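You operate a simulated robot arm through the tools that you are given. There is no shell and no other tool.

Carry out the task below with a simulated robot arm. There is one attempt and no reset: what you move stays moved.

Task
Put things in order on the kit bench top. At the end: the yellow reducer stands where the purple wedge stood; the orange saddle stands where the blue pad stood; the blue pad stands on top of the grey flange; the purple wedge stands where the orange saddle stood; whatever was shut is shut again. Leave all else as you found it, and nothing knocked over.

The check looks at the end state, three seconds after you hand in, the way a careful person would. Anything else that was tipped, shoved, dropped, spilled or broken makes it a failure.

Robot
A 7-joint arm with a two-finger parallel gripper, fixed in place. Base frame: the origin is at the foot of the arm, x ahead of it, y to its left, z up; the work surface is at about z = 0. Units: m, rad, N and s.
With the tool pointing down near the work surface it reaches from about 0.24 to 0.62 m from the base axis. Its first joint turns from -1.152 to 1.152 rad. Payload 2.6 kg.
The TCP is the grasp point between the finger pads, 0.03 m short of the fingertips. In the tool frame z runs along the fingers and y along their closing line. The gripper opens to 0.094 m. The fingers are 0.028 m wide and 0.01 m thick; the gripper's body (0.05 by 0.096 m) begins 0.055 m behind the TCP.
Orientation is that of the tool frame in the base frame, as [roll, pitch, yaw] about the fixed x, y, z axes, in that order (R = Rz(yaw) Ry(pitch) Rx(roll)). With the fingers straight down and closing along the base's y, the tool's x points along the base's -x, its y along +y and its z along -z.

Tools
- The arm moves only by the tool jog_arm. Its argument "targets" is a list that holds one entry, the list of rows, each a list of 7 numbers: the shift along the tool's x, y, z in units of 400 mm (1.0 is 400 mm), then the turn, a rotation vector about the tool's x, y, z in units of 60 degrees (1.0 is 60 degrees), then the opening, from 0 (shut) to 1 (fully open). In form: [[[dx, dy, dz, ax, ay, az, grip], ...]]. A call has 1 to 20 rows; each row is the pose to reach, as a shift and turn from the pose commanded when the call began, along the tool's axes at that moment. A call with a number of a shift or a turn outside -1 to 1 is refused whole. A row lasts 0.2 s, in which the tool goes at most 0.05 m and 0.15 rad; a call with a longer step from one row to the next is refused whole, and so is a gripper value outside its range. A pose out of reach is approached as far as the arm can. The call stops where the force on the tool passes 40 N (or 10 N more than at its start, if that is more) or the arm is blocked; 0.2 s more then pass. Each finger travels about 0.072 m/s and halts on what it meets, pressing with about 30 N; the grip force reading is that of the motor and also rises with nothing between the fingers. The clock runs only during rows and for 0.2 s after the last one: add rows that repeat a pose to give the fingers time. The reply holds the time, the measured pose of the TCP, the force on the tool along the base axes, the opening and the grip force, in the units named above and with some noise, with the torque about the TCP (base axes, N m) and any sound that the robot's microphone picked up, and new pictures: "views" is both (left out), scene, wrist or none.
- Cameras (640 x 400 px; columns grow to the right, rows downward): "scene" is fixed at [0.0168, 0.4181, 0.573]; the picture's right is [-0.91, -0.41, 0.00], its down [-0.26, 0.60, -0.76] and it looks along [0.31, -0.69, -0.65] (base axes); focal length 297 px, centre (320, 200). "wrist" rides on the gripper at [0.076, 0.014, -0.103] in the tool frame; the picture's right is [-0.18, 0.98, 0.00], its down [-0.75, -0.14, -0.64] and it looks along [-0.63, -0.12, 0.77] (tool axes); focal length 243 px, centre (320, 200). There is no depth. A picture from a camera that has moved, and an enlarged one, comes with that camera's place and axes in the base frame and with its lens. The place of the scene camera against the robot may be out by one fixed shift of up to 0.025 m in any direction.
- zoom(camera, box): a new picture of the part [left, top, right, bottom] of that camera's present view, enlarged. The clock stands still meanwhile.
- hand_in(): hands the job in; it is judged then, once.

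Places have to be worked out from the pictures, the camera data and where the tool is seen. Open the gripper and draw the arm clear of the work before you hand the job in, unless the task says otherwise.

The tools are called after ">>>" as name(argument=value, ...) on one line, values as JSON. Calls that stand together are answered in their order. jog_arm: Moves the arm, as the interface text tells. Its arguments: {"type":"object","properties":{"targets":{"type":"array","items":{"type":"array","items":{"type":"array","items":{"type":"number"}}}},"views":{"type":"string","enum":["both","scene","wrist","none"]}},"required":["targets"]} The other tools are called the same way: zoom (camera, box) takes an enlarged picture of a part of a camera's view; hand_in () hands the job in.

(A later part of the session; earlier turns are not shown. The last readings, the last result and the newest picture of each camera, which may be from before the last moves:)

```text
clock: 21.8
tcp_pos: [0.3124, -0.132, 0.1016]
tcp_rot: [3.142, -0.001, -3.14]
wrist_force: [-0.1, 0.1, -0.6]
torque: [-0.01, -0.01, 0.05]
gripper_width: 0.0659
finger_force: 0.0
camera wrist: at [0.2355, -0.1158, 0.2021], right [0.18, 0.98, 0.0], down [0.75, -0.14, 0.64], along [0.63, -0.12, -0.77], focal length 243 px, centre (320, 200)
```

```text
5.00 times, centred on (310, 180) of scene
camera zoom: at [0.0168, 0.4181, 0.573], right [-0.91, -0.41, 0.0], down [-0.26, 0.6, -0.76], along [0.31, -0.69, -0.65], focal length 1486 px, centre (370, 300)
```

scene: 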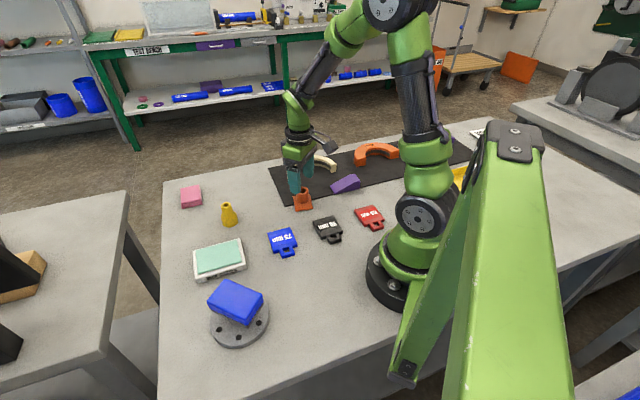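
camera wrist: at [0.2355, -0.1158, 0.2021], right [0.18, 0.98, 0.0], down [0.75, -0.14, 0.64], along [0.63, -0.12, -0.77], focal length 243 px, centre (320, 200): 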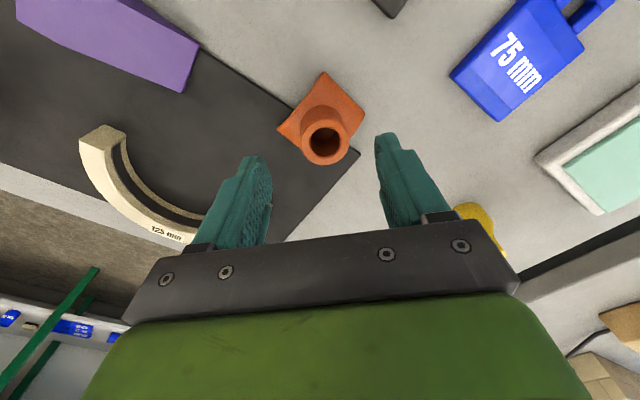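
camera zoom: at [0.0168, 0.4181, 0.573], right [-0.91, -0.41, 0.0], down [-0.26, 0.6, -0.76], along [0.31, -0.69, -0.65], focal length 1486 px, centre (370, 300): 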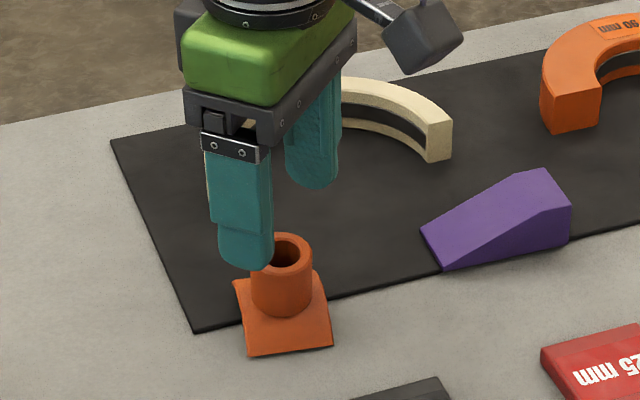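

The spout top sits about (-0.002, +0.004) from the TCP, leaning slightly because the saddle's back edge rests on the mat, so the base centre is ≈ (0.3138, -0.1295). I'll centre on the spout, lower to TCP z≈0.053 with the tips above the arched base, and close.

>>> jog_arm(targets=[[[0.004, 0.0095, 0.0, 0, 0, 0, 0.7], [0.004, 0.0095, 0.05, 0, 0, 0, 0.7], [0.004, 0.0095, 0.09, 0, 0, 0, 0.7], [0.004, 0.0095, 0.12, 0, 0, 0, 0.7], [0.004, 0.0095, 0.12, 0, 0, 0, 0.7]]], views="both")

>>> zoom(camera="wrist", box=[220, 80, 420, 230])

>>> zoom(camera="scene", box=[270, 140, 350, 220])

```text
clock: 23.0
tcp_pos: [0.3106, -0.1283, 0.0515]
tcp_rot: [-3.141, 0.0, 3.139]
wrist_force: [-4.9, 1.5, 14.5]
torque: [-0.17, 0.11, -0.07]
gripper_width: 0.0657
finger_force: 0.1
camera wrist: at [0.2335, -0.1127, 0.1534], right [0.19, 0.98, 0.0], down [0.75, -0.14, 0.64], along [0.63, -0.12, -0.77], focal length 243 px, centre (320, 200)
```

scene: 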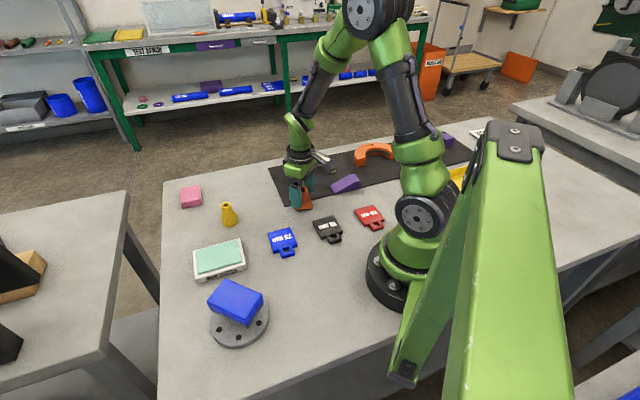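
wrist: 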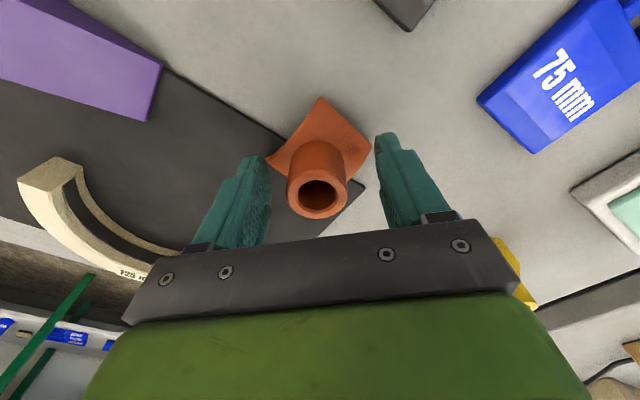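

```text
2.67 times, centred on (320, 155) of wrist
camera zoom: at [0.2335, -0.1127, 0.1534], right [0.19, 0.98, 0.0], down [0.75, -0.14, 0.64], along [0.63, -0.12, -0.77], focal length 647 px, centre (320, 320)
```

zoom: 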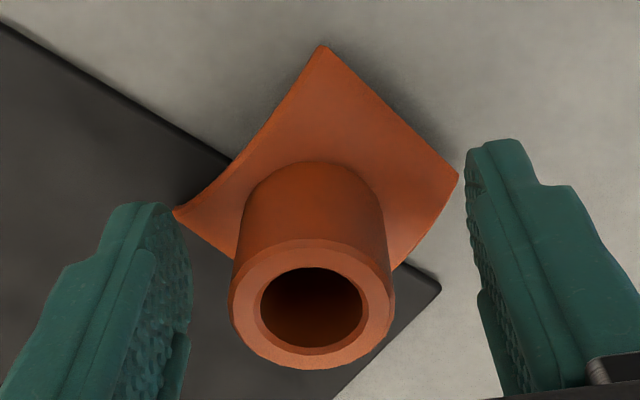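

```text
5.00 times, centred on (310, 180) of scene
camera zoom: at [0.0168, 0.4182, 0.573], right [-0.91, -0.41, 0.0], down [-0.26, 0.6, -0.76], along [0.31, -0.69, -0.65], focal length 1486 px, centre (370, 300)
```

zoom: 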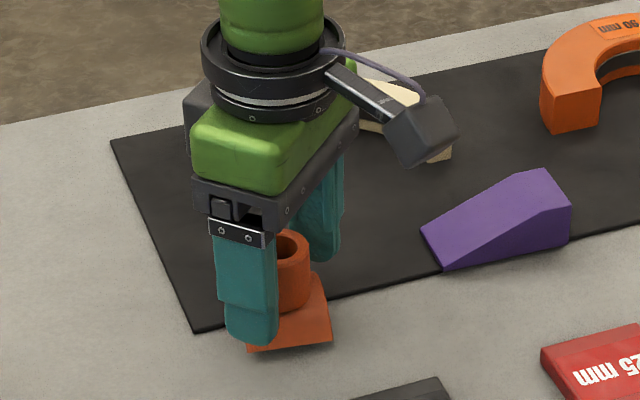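

There's a 14.5 N upward force: both open fingertips seem to be touching the base corners K2 and K4, which lie right under them. I'll raise about 6 mm to clear the base and re-check the force.

>>> jog_arm(targets=[[[0, 0, -0.008, 0, 0, 0, 0.7], [0, 0, -0.015, 0, 0, 0, 0.7], [0, 0, -0.015, 0, 0, 0, 0.7]]], views="wrist")

>>> zoom(camera="wrist", box=[220, 80, 420, 230])

>>> zoom(camera="scene", box=[270, 140, 350, 220])

```text
clock: 23.8
tcp_pos: [0.31, -0.1267, 0.0585]
tcp_rot: [3.141, 0.001, 3.141]
wrist_force: [0.6, 0.1, 0.1]
torque: [0.01, 0.0, -0.03]
gripper_width: 0.0658
finger_force: 0.1
camera wrist: at [0.2338, -0.1126, 0.159], right [0.18, 0.98, 0.0], down [0.75, -0.14, 0.64], along [0.63, -0.12, -0.77], focal length 243 px, centre (320, 200)
```

wrist: 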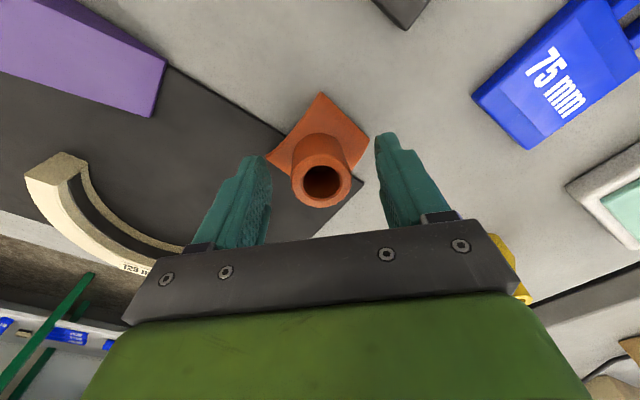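

```text
2.67 times, centred on (320, 155) of wrist
camera zoom: at [0.2338, -0.1126, 0.159], right [0.18, 0.98, 0.0], down [0.75, -0.14, 0.64], along [0.63, -0.12, -0.77], focal length 647 px, centre (320, 320)
```

zoom: 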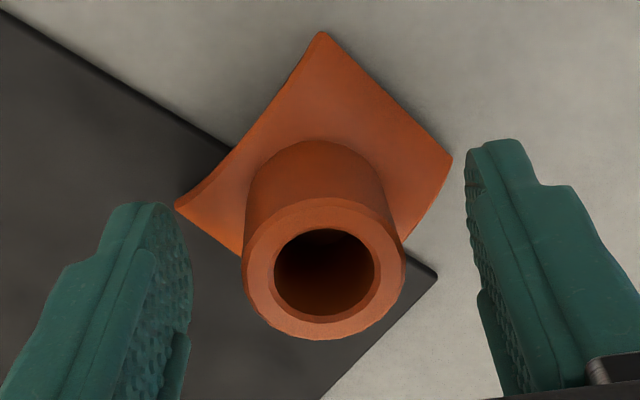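

```text
5.00 times, centred on (310, 180) of scene
camera zoom: at [0.0168, 0.4181, 0.573], right [-0.91, -0.41, 0.0], down [-0.26, 0.6, -0.76], along [0.31, -0.69, -0.65], focal length 1486 px, centre (370, 300)
```

zoom: 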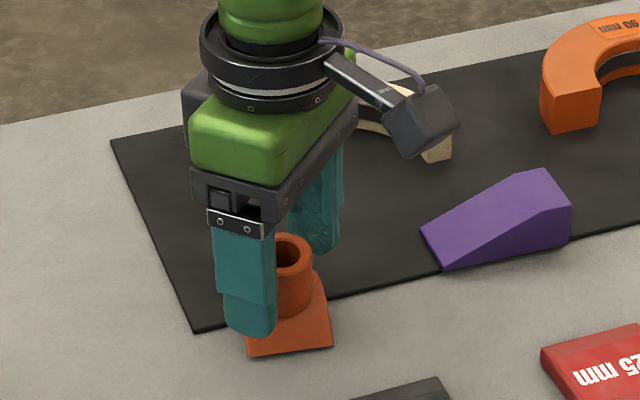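

The force is gone and the saddle sits as before. I'll close on the spout at this height.

>>> jog_arm(targets=[[[0.004, 0.003, 0, 0, 0, 0, 0.6], [0.004, 0.003, 0, 0, 0, 0, 0.4], [0.004, 0.003, 0, 0, 0, 0, 0.2], [0.004, 0.003, 0, 0, 0, 0, 0], [0.004, 0.003, 0, 0, 0, 0, 0], [0.004, 0.003, 0, 0, 0, 0, 0]]], views="both")

>>> zoom(camera="scene", box=[270, 140, 350, 220])

```text
clock: 25.2
tcp_pos: [0.3085, -0.1274, 0.0573]
tcp_rot: [3.141, 0.002, -3.141]
wrist_force: [-1.5, -0.6, 12.8]
torque: [-0.31, 0.2, -0.07]
gripper_width: 0.0334
finger_force: 29.7
camera wrist: at [0.2326, -0.1115, 0.1594], right [0.18, 0.98, 0.0], down [0.75, -0.14, 0.64], along [0.63, -0.12, -0.77], focal length 243 px, centre (320, 200)
```

scene: 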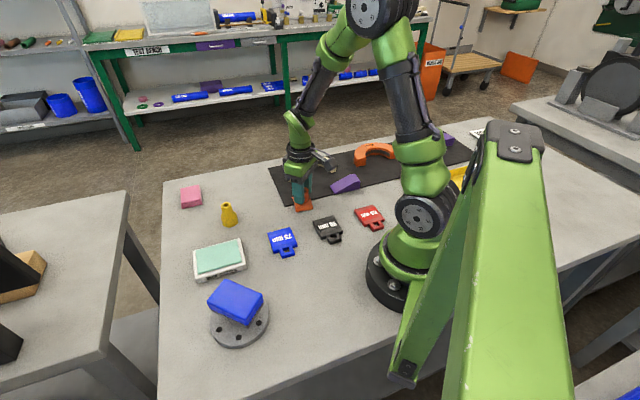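
wrist: 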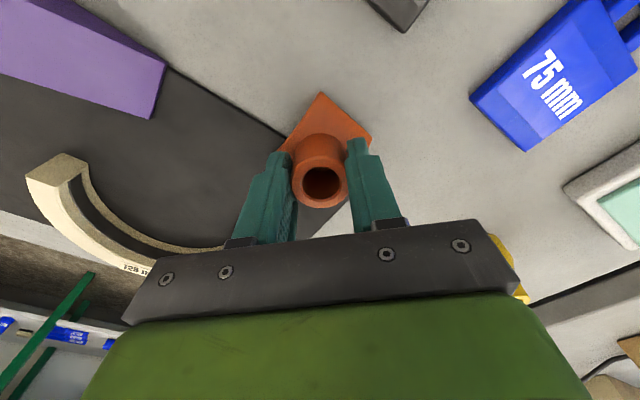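

```text
5.00 times, centred on (310, 180) of scene
camera zoom: at [0.0168, 0.4182, 0.573], right [-0.91, -0.41, 0.0], down [-0.26, 0.6, -0.76], along [0.31, -0.69, -0.65], focal length 1486 px, centre (370, 300)
```

zoom: 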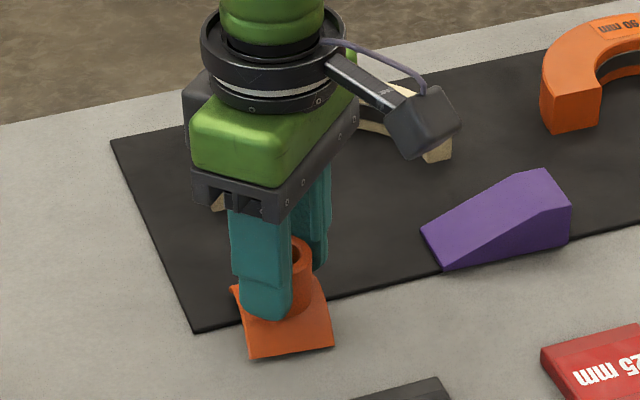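

The spout is gripped at 0.033 m. I'll lift, carry it toward the pad's old place at (0.530, -0.1057) and check the hang on the way.

>>> jog_arm(targets=[[[0, 0, -0.03, 0, 0, 0, 0], [0, 0, -0.1, 0, 0, 0, 0], [0, 0, -0.18, 0, 0, 0, 0], [0, 0, -0.25, 0, 0, 0, 0], [-0.0923, 0.009, -0.25, 0, 0, 0, 0], [-0.1846, 0.018, -0.25, 0, 0, 0, 0], [-0.277, 0.027, -0.25, 0, 0, 0, 0], [-0.369, 0.036, -0.25, 0, 0, 0, 0], [-0.4615, 0.045, -0.25, 0, 0, 0, 0], [-0.554, 0.053, -0.25, 0, 0, 0, 0], [-0.554, 0.053, -0.25, 0, 0, 0, 0], [-0.554, 0.053, -0.25, 0, 0, 0, 0]]], views="both")

>>> zoom(camera="scene", box=[170, 110, 290, 210])

>>> zoom(camera="wrist", box=[220, 60, 420, 210])

```text
clock: 27.8
tcp_pos: [0.531, -0.1048, 0.159]
tcp_rot: [-3.142, -0.001, -3.142]
wrist_force: [-0.5, 0.3, -0.5]
torque: [-0.01, -0.01, 0.0]
gripper_width: 0.0324
finger_force: 29.6
camera wrist: at [0.4553, -0.0895, 0.261], right [0.18, 0.98, 0.0], down [0.75, -0.14, 0.64], along [0.63, -0.12, -0.77], focal length 243 px, centre (320, 200)
```

scene: 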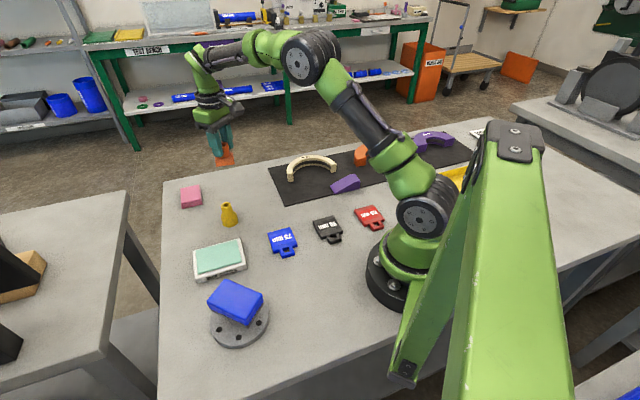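
wrist: 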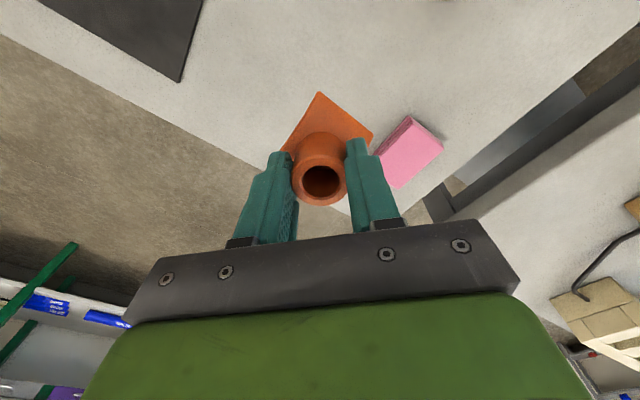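

```text
4.00 times, centred on (230, 160) of scene
camera zoom: at [0.0168, 0.4181, 0.573], right [-0.91, -0.41, 0.0], down [-0.26, 0.6, -0.76], along [0.31, -0.69, -0.65], focal length 1188 px, centre (680, 360)
```

zoom: 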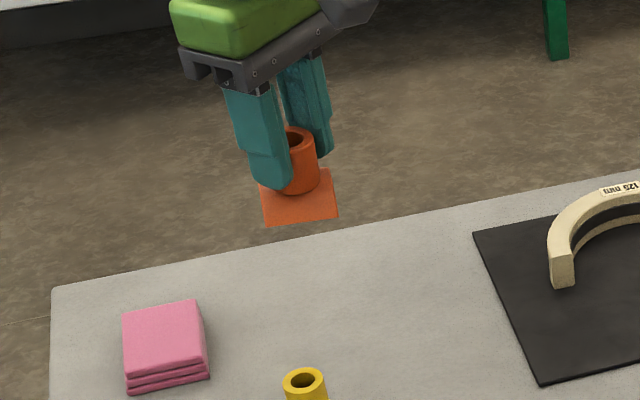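

```text
2.67 times, centred on (320, 135) of wrist
camera zoom: at [0.4553, -0.0895, 0.261], right [0.18, 0.98, 0.0], down [0.75, -0.14, 0.64], along [0.63, -0.12, -0.77], focal length 647 px, centre (320, 373)
```

zoom: 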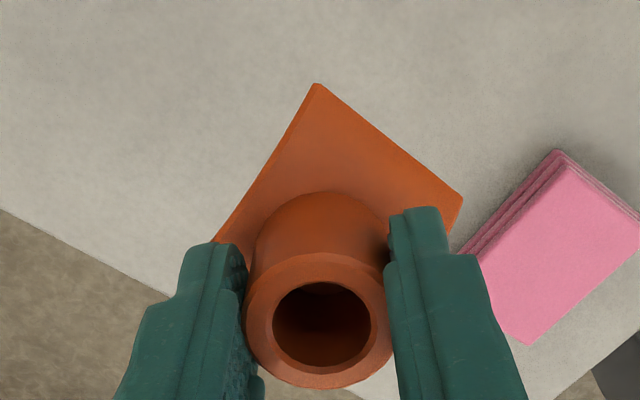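

The saddle hangs level and is over the target. I'll lower to z≈0.066, then do small steps to contact.

>>> jog_arm(targets=[[[0.001, -0.002, 0.06, 0, 0, 0, 0], [0.001, -0.002, 0.12, 0, 0, 0, 0], [0.001, -0.002, 0.18, 0, 0, 0, 0], [0.001, -0.002, 0.215, 0, 0, 0, 0], [0.001, -0.002, 0.2325, 0, 0, 0, 0], [0.001, -0.002, 0.2325, 0, 0, 0, 0]]], views="none")

>>> jog_arm(targets=[[[0, 0, 0.005, 0, 0, 0, 0], [0, 0, 0.01, 0, 0, 0, 0], [0, 0, 0.01, 0, 0, 0, 0]]], views="both")

>>> zoom(camera="scene", box=[190, 130, 290, 220])

```text
clock: 29.2
tcp_pos: [0.531, -0.107, 0.0628]
tcp_rot: [-3.141, -0.001, 3.141]
wrist_force: [0.1, 0.4, 0.8]
torque: [0.02, 0.02, 0.0]
gripper_width: 0.0322
finger_force: 30.2
```

```text
clock: 30.0
tcp_pos: [0.5311, -0.1069, 0.0604]
tcp_rot: [-3.141, -0.001, 3.14]
wrist_force: [-0.4, -0.8, 0.1]
torque: [-0.02, 0.0, -0.02]
gripper_width: 0.0323
finger_force: 30.3
camera wrist: at [0.4546, -0.0913, 0.1623], right [0.18, 0.98, 0.0], down [0.75, -0.14, 0.64], along [0.63, -0.12, -0.77], focal length 243 px, centre (320, 200)
```

scene: 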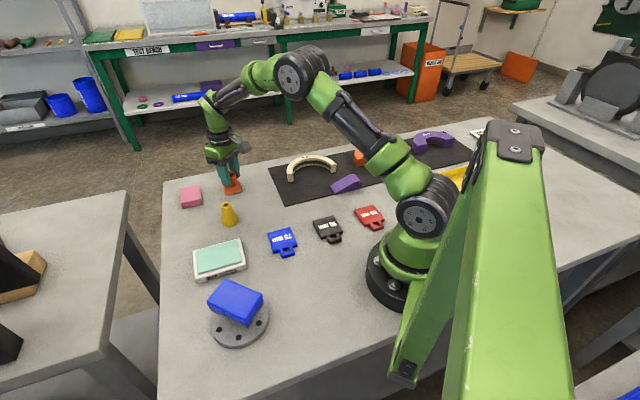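
wrist: 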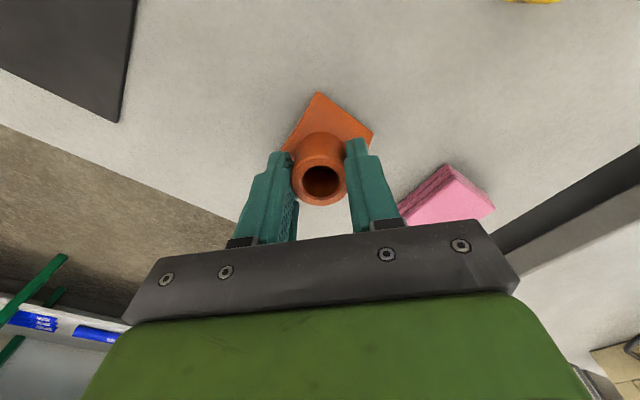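

```text
4.44 times, centred on (240, 175) of scene
camera zoom: at [0.0168, 0.4181, 0.573], right [-0.91, -0.41, 0.0], down [-0.26, 0.6, -0.76], along [0.31, -0.69, -0.65], focal length 1320 px, centre (676, 311)
```

zoom: 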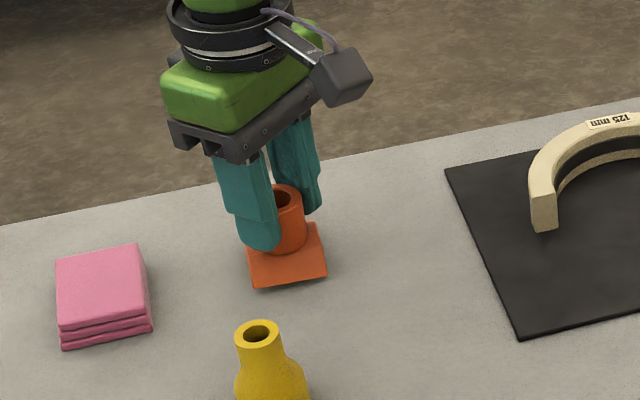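

No contact yet at 0.0604, so I'll continue in 2 mm steps.

>>> jog_arm(targets=[[[0, 0, 0.003, 0, 0, 0, 0], [0, 0, 0.005, 0, 0, 0, 0], [0, 0, 0.005, 0, 0, 0, 0]]], views="none")

>>> jog_arm(targets=[[[0, 0, 0.003, 0, 0, 0, 0], [0, 0, 0.004, 0, 0, 0, 0], [0, 0, 0.004, 0, 0, 0, 0]]], views="scene")

>>> zoom(camera="scene", box=[190, 130, 290, 220])

```text
clock: 30.8
tcp_pos: [0.5306, -0.1079, 0.0593]
tcp_rot: [3.141, -0.001, -3.141]
wrist_force: [0.4, -0.3, -0.8]
torque: [0.02, 0.01, 0.0]
gripper_width: 0.0324
finger_force: 30.2
```

```text
clock: 31.6
tcp_pos: [0.5312, -0.1063, 0.0579]
tcp_rot: [-3.14, 0.002, 3.141]
wrist_force: [0.5, -1.7, 10.8]
torque: [-0.02, 0.3, 0.01]
gripper_width: 0.0321
finger_force: 29.7
```

scene: 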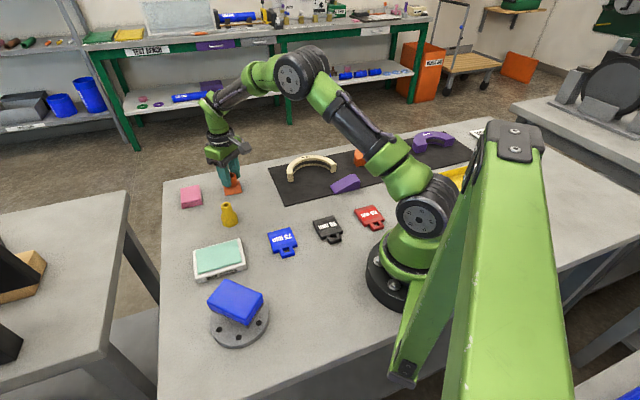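

```text
4.44 times, centred on (240, 175) of scene
camera zoom: at [0.0167, 0.4182, 0.573], right [-0.91, -0.41, 0.0], down [-0.26, 0.6, -0.76], along [0.31, -0.69, -0.65], focal length 1320 px, centre (676, 311)
```

zoom: 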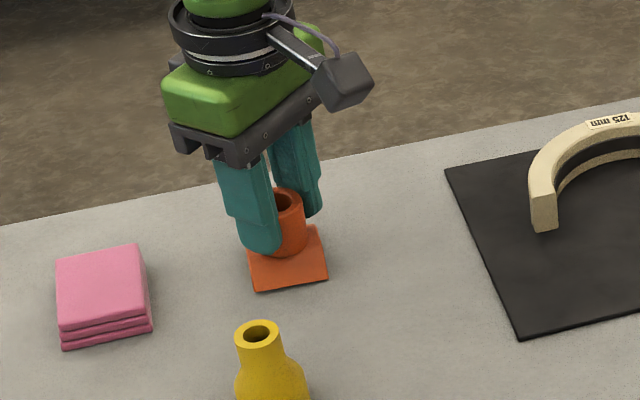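

Contact is light (11 N on the near edge), so I'll release gently and then rise.

>>> jog_arm(targets=[[[0, 0, 0.0, 0, 0, 0, 0.35], [0, 0, 0, 0, 0, 0, 0.4], [0, 0, 0, 0, 0, 0, 0.48], [0, 0, -0.002, 0, 0, 0, 0.52], [0, 0, -0.002, 0, 0, 0, 0.52]]], views="both")

>>> zoom(camera="wrist", box=[220, 60, 420, 210])

```text
clock: 32.8
tcp_pos: [0.5303, -0.1062, 0.0588]
tcp_rot: [3.141, 0.0, 3.14]
wrist_force: [0.1, -0.2, 0.3]
torque: [-0.03, 0.03, -0.05]
gripper_width: 0.0488
finger_force: 0.0
camera wrist: at [0.454, -0.0914, 0.1595], right [0.18, 0.98, 0.0], down [0.75, -0.14, 0.64], along [0.63, -0.12, -0.77], focal length 243 px, centre (320, 200)
```

scene: 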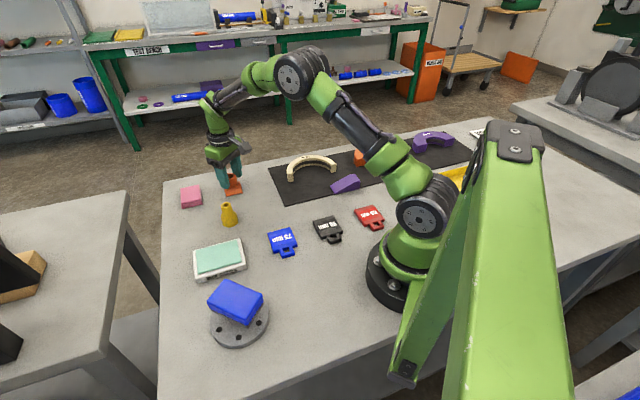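
wrist: 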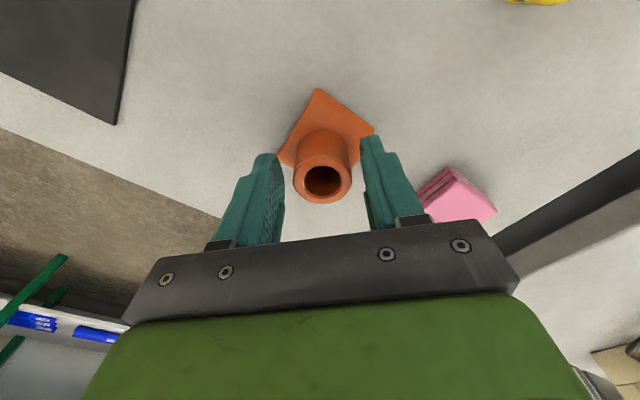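

```text
2.67 times, centred on (320, 135) of wrist
camera zoom: at [0.454, -0.0914, 0.1595], right [0.18, 0.98, 0.0], down [0.75, -0.14, 0.64], along [0.63, -0.12, -0.77], focal length 647 px, centre (320, 373)
```

zoom: 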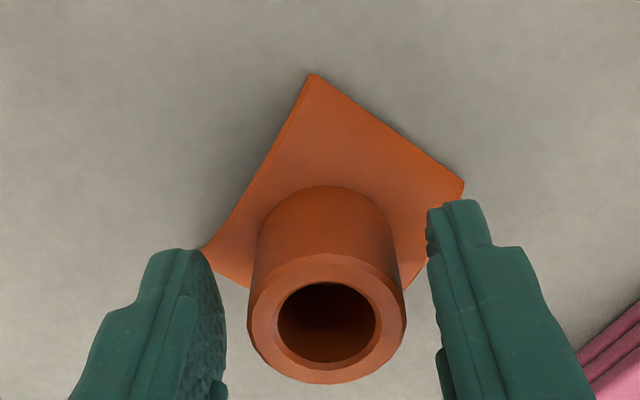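

The saddle is standing free. I'll rise straight up and look down at it.

>>> jog_arm(targets=[[[0, 0, -0.05, 0, 0, 0, 0.52], [0, 0, -0.12, 0, 0, 0, 0.6], [0, 0, -0.2, 0, 0, 0, 0.8], [0, 0, -0.28, 0, 0, 0, 1], [0, 0, -0.3, 0, 0, 0, 1], [0, 0, -0.3, 0, 0, 0, 1]]], views="both")

>>> zoom(camera="wrist", box=[240, 20, 400, 140])

>>> zoom(camera="scene", box=[170, 140, 290, 240])

```text
clock: 34.2
tcp_pos: [0.5301, -0.1067, 0.1777]
tcp_rot: [-3.141, -0.001, 3.141]
wrist_force: [-0.1, -0.6, -0.1]
torque: [0.02, 0.03, 0.0]
gripper_width: 0.0939
finger_force: 0.1
camera wrist: at [0.4541, -0.0915, 0.2799], right [0.18, 0.98, 0.0], down [0.75, -0.14, 0.64], along [0.63, -0.12, -0.77], focal length 243 px, centre (320, 200)
```

scene: 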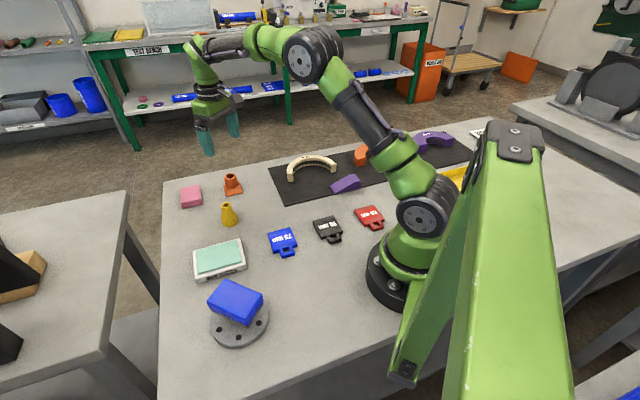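
wrist: 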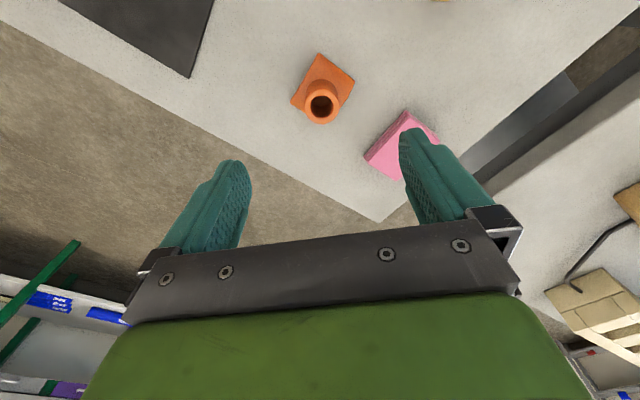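

```text
3.33 times, centred on (320, 80) of wrist
camera zoom: at [0.4541, -0.0915, 0.2799], right [0.18, 0.98, 0.0], down [0.75, -0.14, 0.64], along [0.63, -0.12, -0.77], focal length 809 px, centre (320, 600)
```

zoom: 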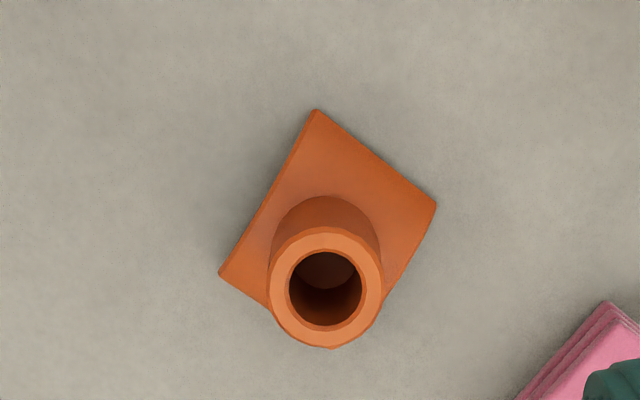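

```text
4.00 times, centred on (230, 190) of scene
camera zoom: at [0.0168, 0.4181, 0.573], right [-0.91, -0.41, 0.0], down [-0.26, 0.6, -0.76], along [0.31, -0.69, -0.65], focal length 1188 px, centre (680, 240)
```

zoom: 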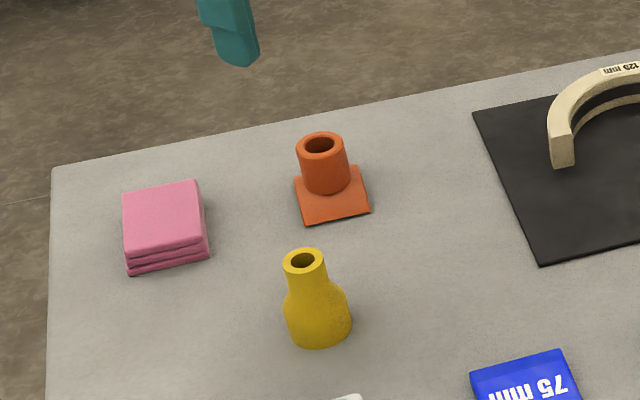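

The saddle stands at about (0.532, -0.104), within a few millimetres of the pad's old place. Now I'll go and look at the wedge from above.

>>> jog_arm(targets=[[[0.0875, -0.044, -0.075, 0, 0, 0, 1], [0.175, -0.089, -0.075, 0, 0, 0, 1], [0.2625, -0.134, -0.075, 0, 0, 0, 1], [0.35, -0.179, -0.075, 0, 0, 0, 1], [0.4375, -0.223, -0.075, 0, 0, 0, 1], [0.525, -0.268, -0.075, 0, 0, 0, 1], [0.6125, -0.313, -0.075, 0, 0, 0, 1], [0.7, -0.3575, -0.075, 0, 0, 0, 1], [0.7, -0.3575, -0.075, 0, 0, 0, 1], [0.7, -0.3575, -0.075, 0, 0, 0, 1]]], views="both")

>>> zoom(camera="wrist", box=[220, 0, 420, 150])

>>> zoom(camera="scene", box=[310, 140, 390, 210])

```text
clock: 36.4
tcp_pos: [0.2507, -0.252, 0.207]
tcp_rot: [-3.141, 0.0, -3.14]
wrist_force: [-0.3, 0.1, 0.2]
torque: [0.04, -0.01, 0.03]
gripper_width: 0.0941
finger_force: 0.0
camera wrist: at [0.1734, -0.2364, 0.3092], right [0.18, 0.98, 0.0], down [0.75, -0.14, 0.64], along [0.63, -0.12, -0.77], focal length 243 px, centre (320, 200)
```

scene: 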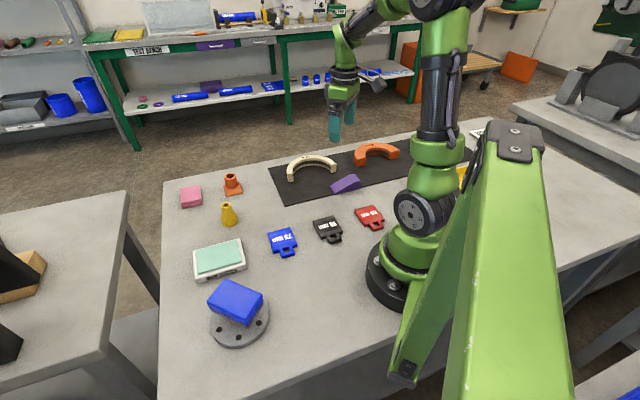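
wrist: 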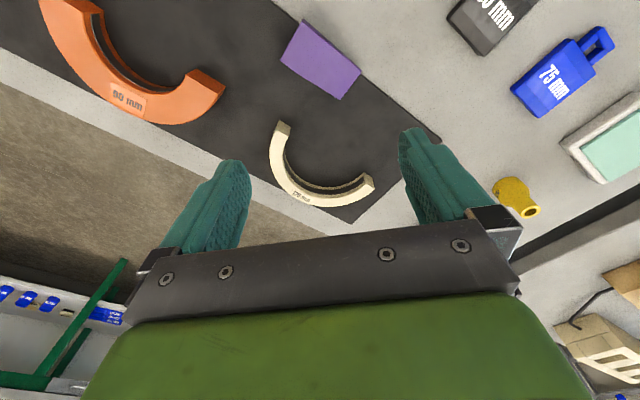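

```text
2.67 times, centred on (320, 75) of wrist
camera zoom: at [0.1734, -0.2364, 0.3092], right [0.18, 0.98, 0.0], down [0.75, -0.14, 0.64], along [0.63, -0.12, -0.77], focal length 647 px, centre (320, 533)
```

zoom: 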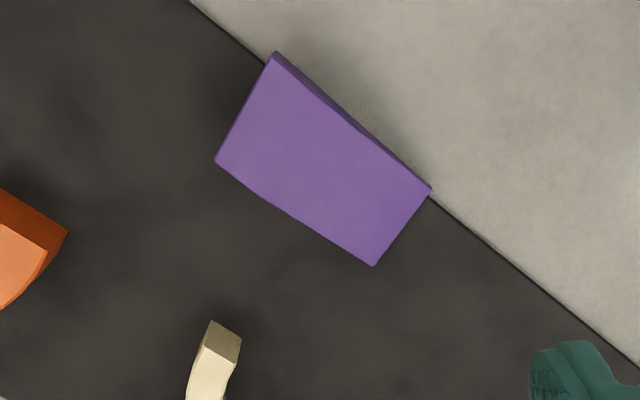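

```text
5.71 times, centred on (350, 175) of scene
camera zoom: at [0.0168, 0.4181, 0.573], right [-0.91, -0.41, 0.0], down [-0.26, 0.6, -0.76], along [0.31, -0.69, -0.65], focal length 1698 px, centre (149, 343)
```

zoom: 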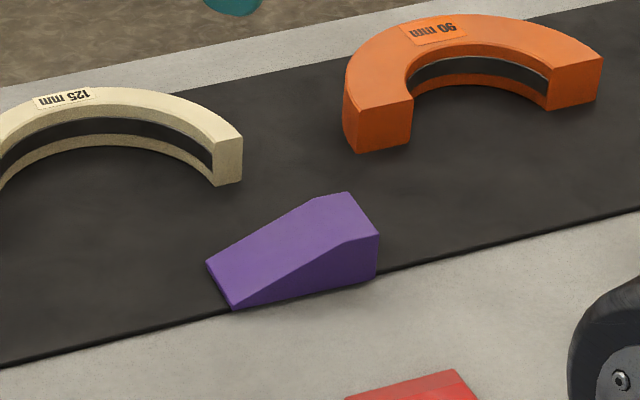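

The wedge measures about 0.08 x 0.04 x 0.028 m, centred at (0.230, -0.2426), with its long axis at 42° and thick end toward (-x, -y). I'll rotate the tool so the fingers close across its width, positioned slightly toward the thick end, and look again at z≈0.13.

>>> jog_arm(targets=[[[0.02, 0.001, 0.03, 0, 0, -0.12, 0.9], [0.04, 0.002, 0.06, 0, 0, -0.24, 0.8], [0.06, 0.003, 0.1, 0, 0, -0.36, 0.7], [0.074, 0.003, 0.14, 0, 0, -0.48, 0.7], [0.074, 0.003, 0.18, 0, 0, -0.6, 0.7], [0.074, 0.003, 0.1875, 0, 0, -0.72, 0.7], [0.074, 0.003, 0.1875, 0, 0, -0.72, 0.7], [0.074, 0.003, 0.1875, 0, 0, -0.72, 0.7]]], views="both")

>>> zoom(camera="wrist", box=[220, 40, 420, 190])

>>> zoom(camera="scene", box=[290, 110, 410, 210])

```text
clock: 38.2
tcp_pos: [0.2196, -0.2471, 0.1328]
tcp_rot: [-3.141, 0.0, -2.388]
wrist_force: [-0.2, -0.2, 0.7]
torque: [-0.01, 0.0, -0.03]
gripper_width: 0.0658
finger_force: 0.1
camera wrist: at [0.155, -0.289, 0.2339], right [-0.54, 0.84, 0.0], down [0.65, 0.41, 0.64], along [0.54, 0.35, -0.77], focal length 243 px, centre (320, 200)
```

scene: 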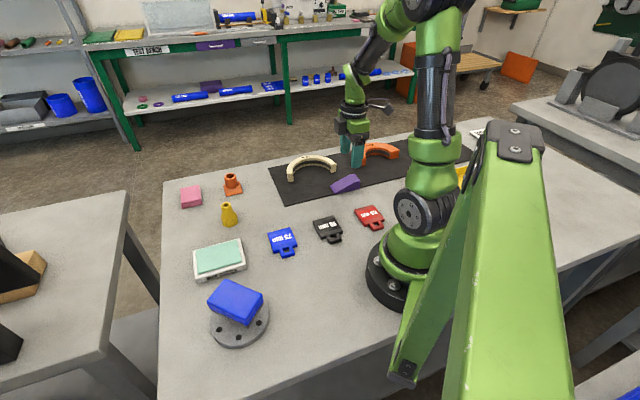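
wrist: 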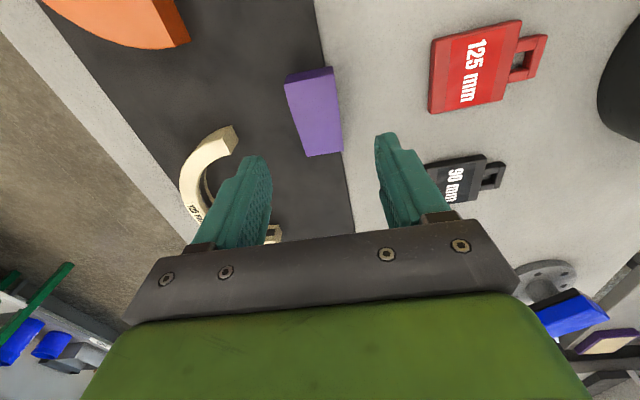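

```text
2.67 times, centred on (320, 115) of wrist
camera zoom: at [0.155, -0.289, 0.2339], right [-0.54, 0.84, 0.0], down [0.65, 0.41, 0.64], along [0.54, 0.35, -0.77], focal length 647 px, centre (320, 427)
```

zoom: 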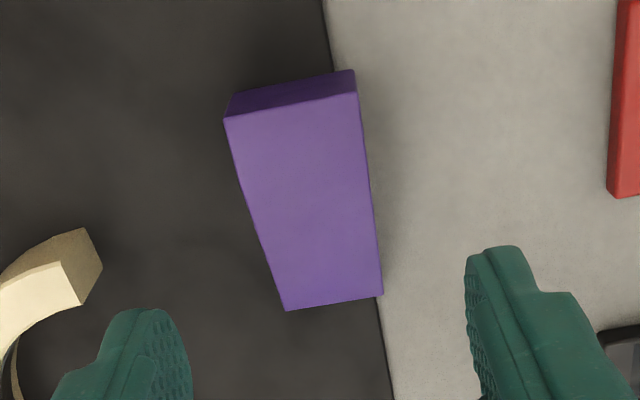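

```text
4.00 times, centred on (350, 160) of scene
camera zoom: at [0.0168, 0.4181, 0.573], right [-0.91, -0.41, 0.0], down [-0.26, 0.6, -0.76], along [0.31, -0.69, -0.65], focal length 1188 px, centre (200, 360)
```

zoom: 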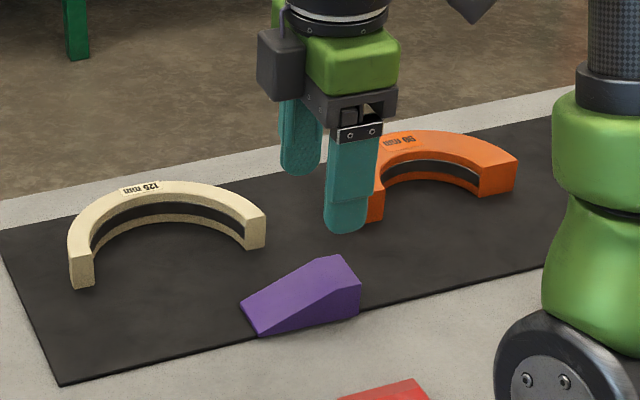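

The wedge is aligned with the tool, centred at tool (-0.0115, -0.0037), which puts its base-frame centre at ≈ (0.2304, -0.2422). I'll correct the lateral offset, descend to z≈0.040 and close.

>>> jog_arm(targets=[[[0, -0.0092, 0.06, 0, 0, 0, 0.7], [0, -0.0092, 0.12, 0, 0, 0, 0.7], [0, -0.0092, 0.18, 0, 0, 0, 0.7], [0, -0.0092, 0.215, 0, 0, 0, 0.7], [0, -0.0092, 0.232, 0, 0, 0, 0.7], [0, -0.0092, 0.232, 0, 0, 0, 0.7]]], views="both")

>>> zoom(camera="wrist", box=[220, 80, 420, 230])

```text
clock: 39.6
tcp_pos: [0.223, -0.25, 0.0395]
tcp_rot: [-3.14, 0.0, -2.386]
wrist_force: [-0.3, -0.4, 0.9]
torque: [-0.04, -0.01, 0.03]
gripper_width: 0.0661
finger_force: 0.1
camera wrist: at [0.1576, -0.291, 0.1417], right [-0.54, 0.84, 0.0], down [0.65, 0.41, 0.64], along [0.54, 0.35, -0.77], focal length 243 px, centre (320, 200)
```

scene: 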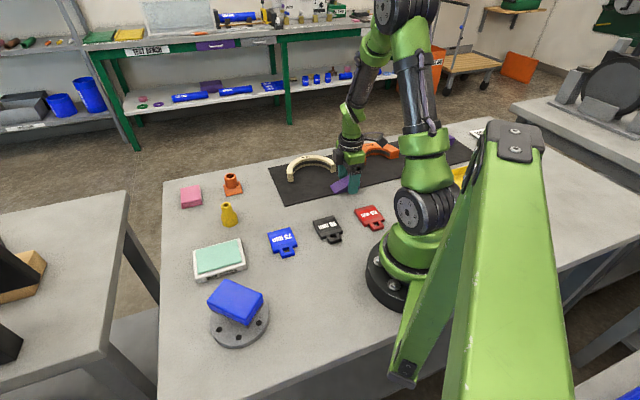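
wrist: 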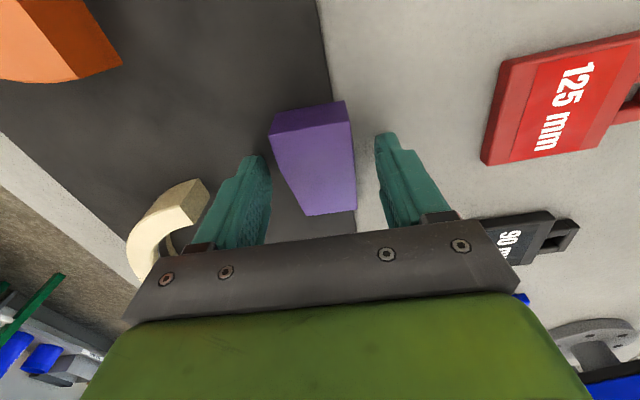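

```text
2.67 times, centred on (320, 155) of wrist
camera zoom: at [0.1576, -0.291, 0.1417], right [-0.54, 0.84, 0.0], down [0.65, 0.41, 0.64], along [0.54, 0.35, -0.77], focal length 647 px, centre (320, 320)
```

zoom: 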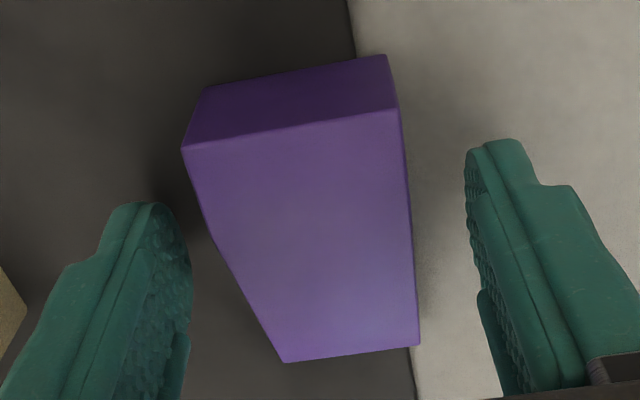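

The fingers straddle the wedge with no contact, so I'll close and make a small lift.

>>> jog_arm(targets=[[[0, 0, 0, 0, 0, 0, 0.55], [0, 0, 0, 0, 0, 0, 0.4], [0, 0, 0, 0, 0, 0, 0.2], [0, 0, 0, 0, 0, 0, 0], [0, 0, 0, 0, 0, 0, 0], [0, 0, 0, 0, 0, 0, 0]]], views="none")

>>> jog_arm(targets=[[[0, 0, -0.02, 0, 0, 0, 0], [0, 0, -0.06, 0, 0, 0, 0], [0, 0, -0.1, 0, 0, 0, 0], [0, 0, -0.1, 0, 0, 0, 0]]], views="both")

>>> zoom(camera="scene", box=[290, 120, 410, 220])

>>> zoom(camera="wrist", box=[220, 80, 420, 230])

```text
clock: 41.0
tcp_pos: [0.2227, -0.2499, 0.0397]
tcp_rot: [3.141, 0.001, -2.386]
wrist_force: [-0.3, 0.1, 0.1]
torque: [0.0, -0.02, -0.03]
gripper_width: 0.0389
finger_force: 30.0
```

```text
clock: 42.0
tcp_pos: [0.223, -0.2513, 0.0785]
tcp_rot: [3.141, 0.0, -2.388]
wrist_force: [0.3, 0.2, -1.0]
torque: [0.01, -0.02, 0.02]
gripper_width: 0.0391
finger_force: 29.9
camera wrist: at [0.1568, -0.2913, 0.1811], right [-0.54, 0.84, 0.0], down [0.65, 0.41, 0.64], along [0.54, 0.35, -0.77], focal length 243 px, centre (320, 200)
```

scene: 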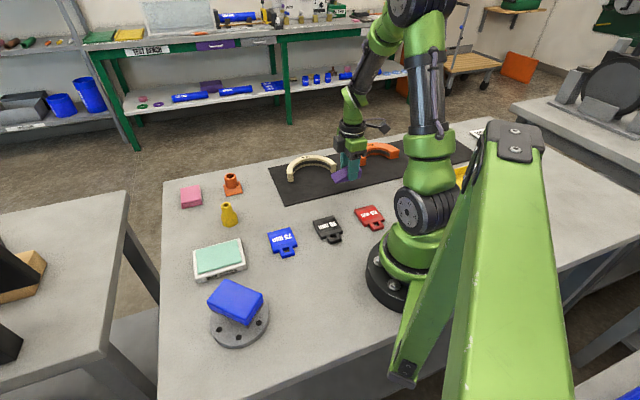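
wrist: 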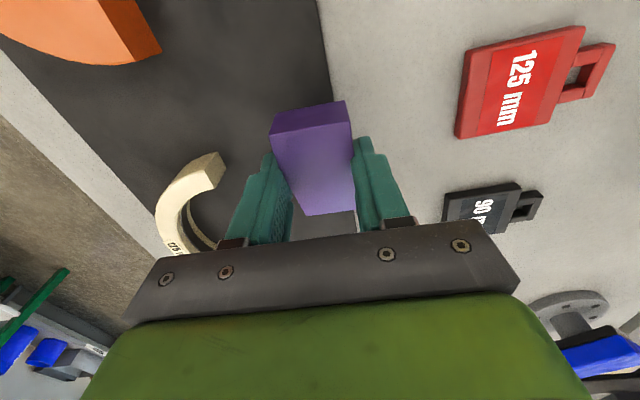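

```text
4.00 times, centred on (350, 170) of scene
camera zoom: at [0.0168, 0.4181, 0.5731], right [-0.91, -0.41, 0.0], down [-0.26, 0.6, -0.76], along [0.31, -0.69, -0.65], focal length 1188 px, centre (200, 320)
```

zoom: 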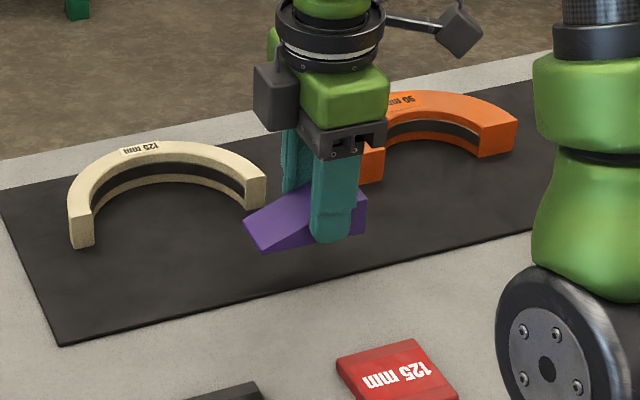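

```text
2.67 times, centred on (320, 155) of wrist
camera zoom: at [0.1568, -0.2913, 0.1811], right [-0.54, 0.84, 0.0], down [0.65, 0.41, 0.64], along [0.54, 0.35, -0.77], focal length 647 px, centre (320, 320)
```

zoom: 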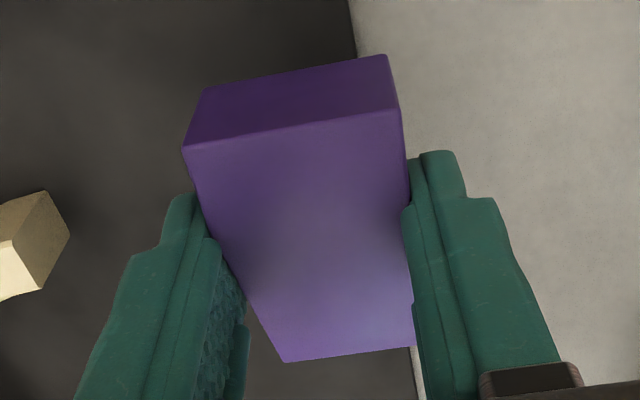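

The wedge is held level. I'll carry it to the saddle's old spot, aiming its centre at (0.3138, -0.1295), which puts the TCP at about (0.3054, -0.1374).

>>> jog_arm(targets=[[[0, 0, -0.07, 0, 0, 0, 0], [0, 0, -0.14, 0, 0, 0, 0], [-0.0859, 0.0161, -0.14, 0, 0, 0, 0], [-0.1718, 0.0322, -0.14, 0, 0, 0, 0], [-0.2576, 0.0484, -0.14, 0, 0, 0, 0], [-0.3435, 0.0645, -0.14, 0, 0, 0, 0], [-0.3435, 0.0645, -0.14, 0, 0, 0, 0], [-0.3435, 0.0645, -0.14, 0, 0, 0, 0]]], views="both")

>>> zoom(camera="wrist", box=[200, 20, 440, 230])

```text
clock: 43.8
tcp_pos: [0.3069, -0.136, 0.134]
tcp_rot: [-3.14, -0.002, -2.388]
wrist_force: [0.8, -0.6, -1.4]
torque: [0.01, 0.01, 0.0]
gripper_width: 0.0389
finger_force: 30.0
camera wrist: at [0.2412, -0.1774, 0.2366], right [-0.54, 0.84, 0.0], down [0.65, 0.41, 0.64], along [0.54, 0.35, -0.77], focal length 243 px, centre (320, 200)
```

scene: 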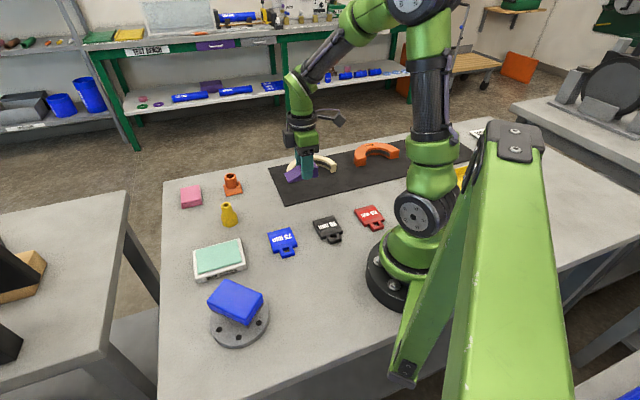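
wrist: 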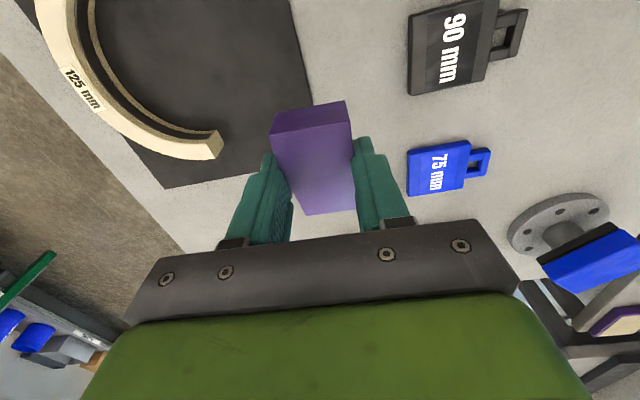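

```text
1.90 times, centred on (320, 125) of wrist
camera zoom: at [0.2412, -0.1774, 0.2366], right [-0.54, 0.84, 0.0], down [0.65, 0.41, 0.64], along [0.54, 0.35, -0.77], focal length 462 px, centre (320, 343)
```

zoom: 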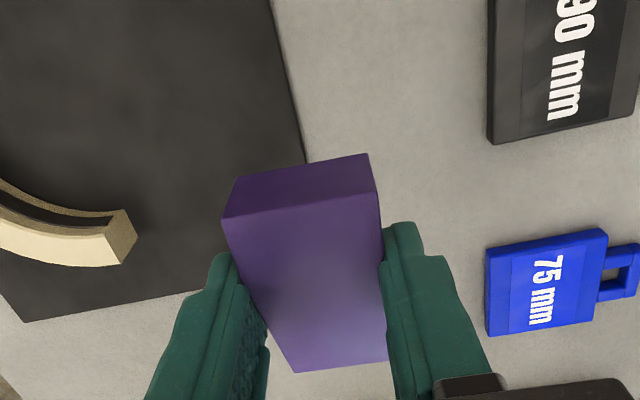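

The position is good. I'll lower to z≈0.045 and then step gently to contact.

>>> jog_arm(targets=[[[0.001, 0, 0.06, 0, 0, 0, 0], [0.002, 0, 0.12, 0, 0, 0, 0], [0.002, 0, 0.18, 0, 0, 0, 0], [0.002, 0, 0.21, 0, 0, 0, 0], [0.002, 0, 0.22, 0, 0, 0, 0], [0.002, 0, 0.22, 0, 0, 0, 0]]], views="none")

>>> jog_arm(targets=[[[0, 0, 0.004, 0, 0, 0, 0], [0, 0, 0.008, 0, 0, 0, 0], [0, 0, 0.008, 0, 0, 0, 0]]], views="both")

>>> zoom(camera="scene", box=[250, 120, 370, 220])

```text
clock: 45.2
tcp_pos: [0.3047, -0.1383, 0.0481]
tcp_rot: [3.141, 0.0, -2.387]
wrist_force: [-1.5, 0.9, -0.8]
torque: [-0.02, 0.04, 0.0]
gripper_width: 0.0389
finger_force: 30.2
```

```text
clock: 46.0
tcp_pos: [0.3045, -0.137, 0.0449]
tcp_rot: [3.139, 0.0, -2.389]
wrist_force: [-0.1, 0.0, -0.5]
torque: [0.01, 0.03, -0.01]
gripper_width: 0.039
finger_force: 30.3
camera wrist: at [0.2394, -0.179, 0.1463], right [-0.54, 0.84, 0.0], down [0.65, 0.41, 0.64], along [0.54, 0.35, -0.77], focal length 243 px, centre (320, 200)
```

scene: 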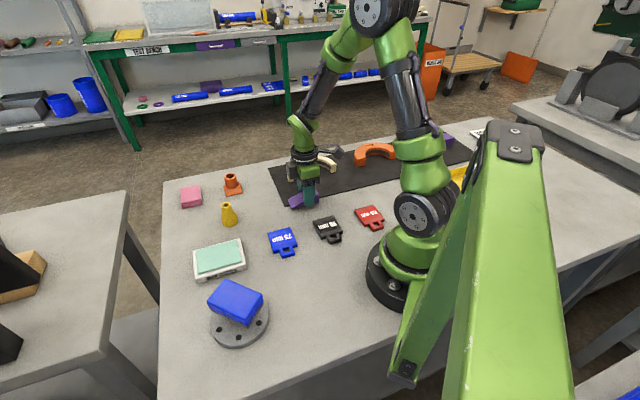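
wrist: 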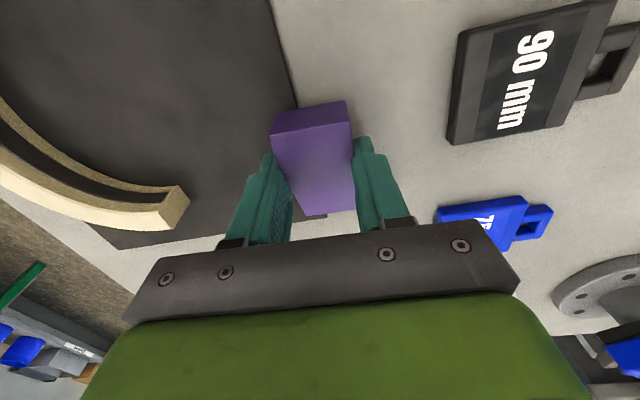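

```text
4.00 times, centred on (310, 170) of scene
camera zoom: at [0.0168, 0.4181, 0.573], right [-0.91, -0.41, 0.0], down [-0.26, 0.6, -0.76], along [0.31, -0.69, -0.65], focal length 1188 px, centre (360, 320)
```

zoom: 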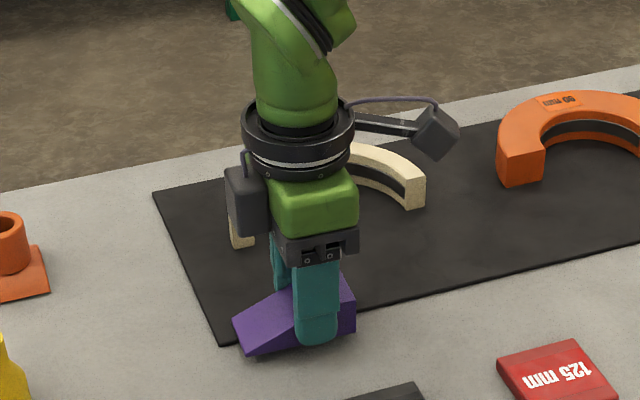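

No contact yet, so I'll step down another 2–3 mm at a time.

>>> jog_arm(targets=[[[0, 0, 0.004, 0, 0, 0, 0], [0, 0, 0.0075, 0, 0, 0, 0], [0, 0, 0.0075, 0, 0, 0, 0]]], views="none")

>>> jog_arm(targets=[[[0, 0, 0.002, 0, 0, 0, 0], [0, 0, 0.004, 0, 0, 0, 0], [0, 0, 0.004, 0, 0, 0, 0]]], views="none")

```text
clock: 46.8
tcp_pos: [0.3049, -0.1393, 0.041]
tcp_rot: [3.141, -0.001, -2.386]
wrist_force: [-0.4, 1.0, -0.3]
torque: [0.02, -0.03, -0.02]
gripper_width: 0.0389
finger_force: 29.6
```

```text
clock: 47.6
tcp_pos: [0.304, -0.1387, 0.0406]
tcp_rot: [3.14, -0.001, -2.389]
wrist_force: [0.1, 0.5, 3.1]
torque: [0.0, -0.04, 0.03]
gripper_width: 0.0394
finger_force: 29.8
```

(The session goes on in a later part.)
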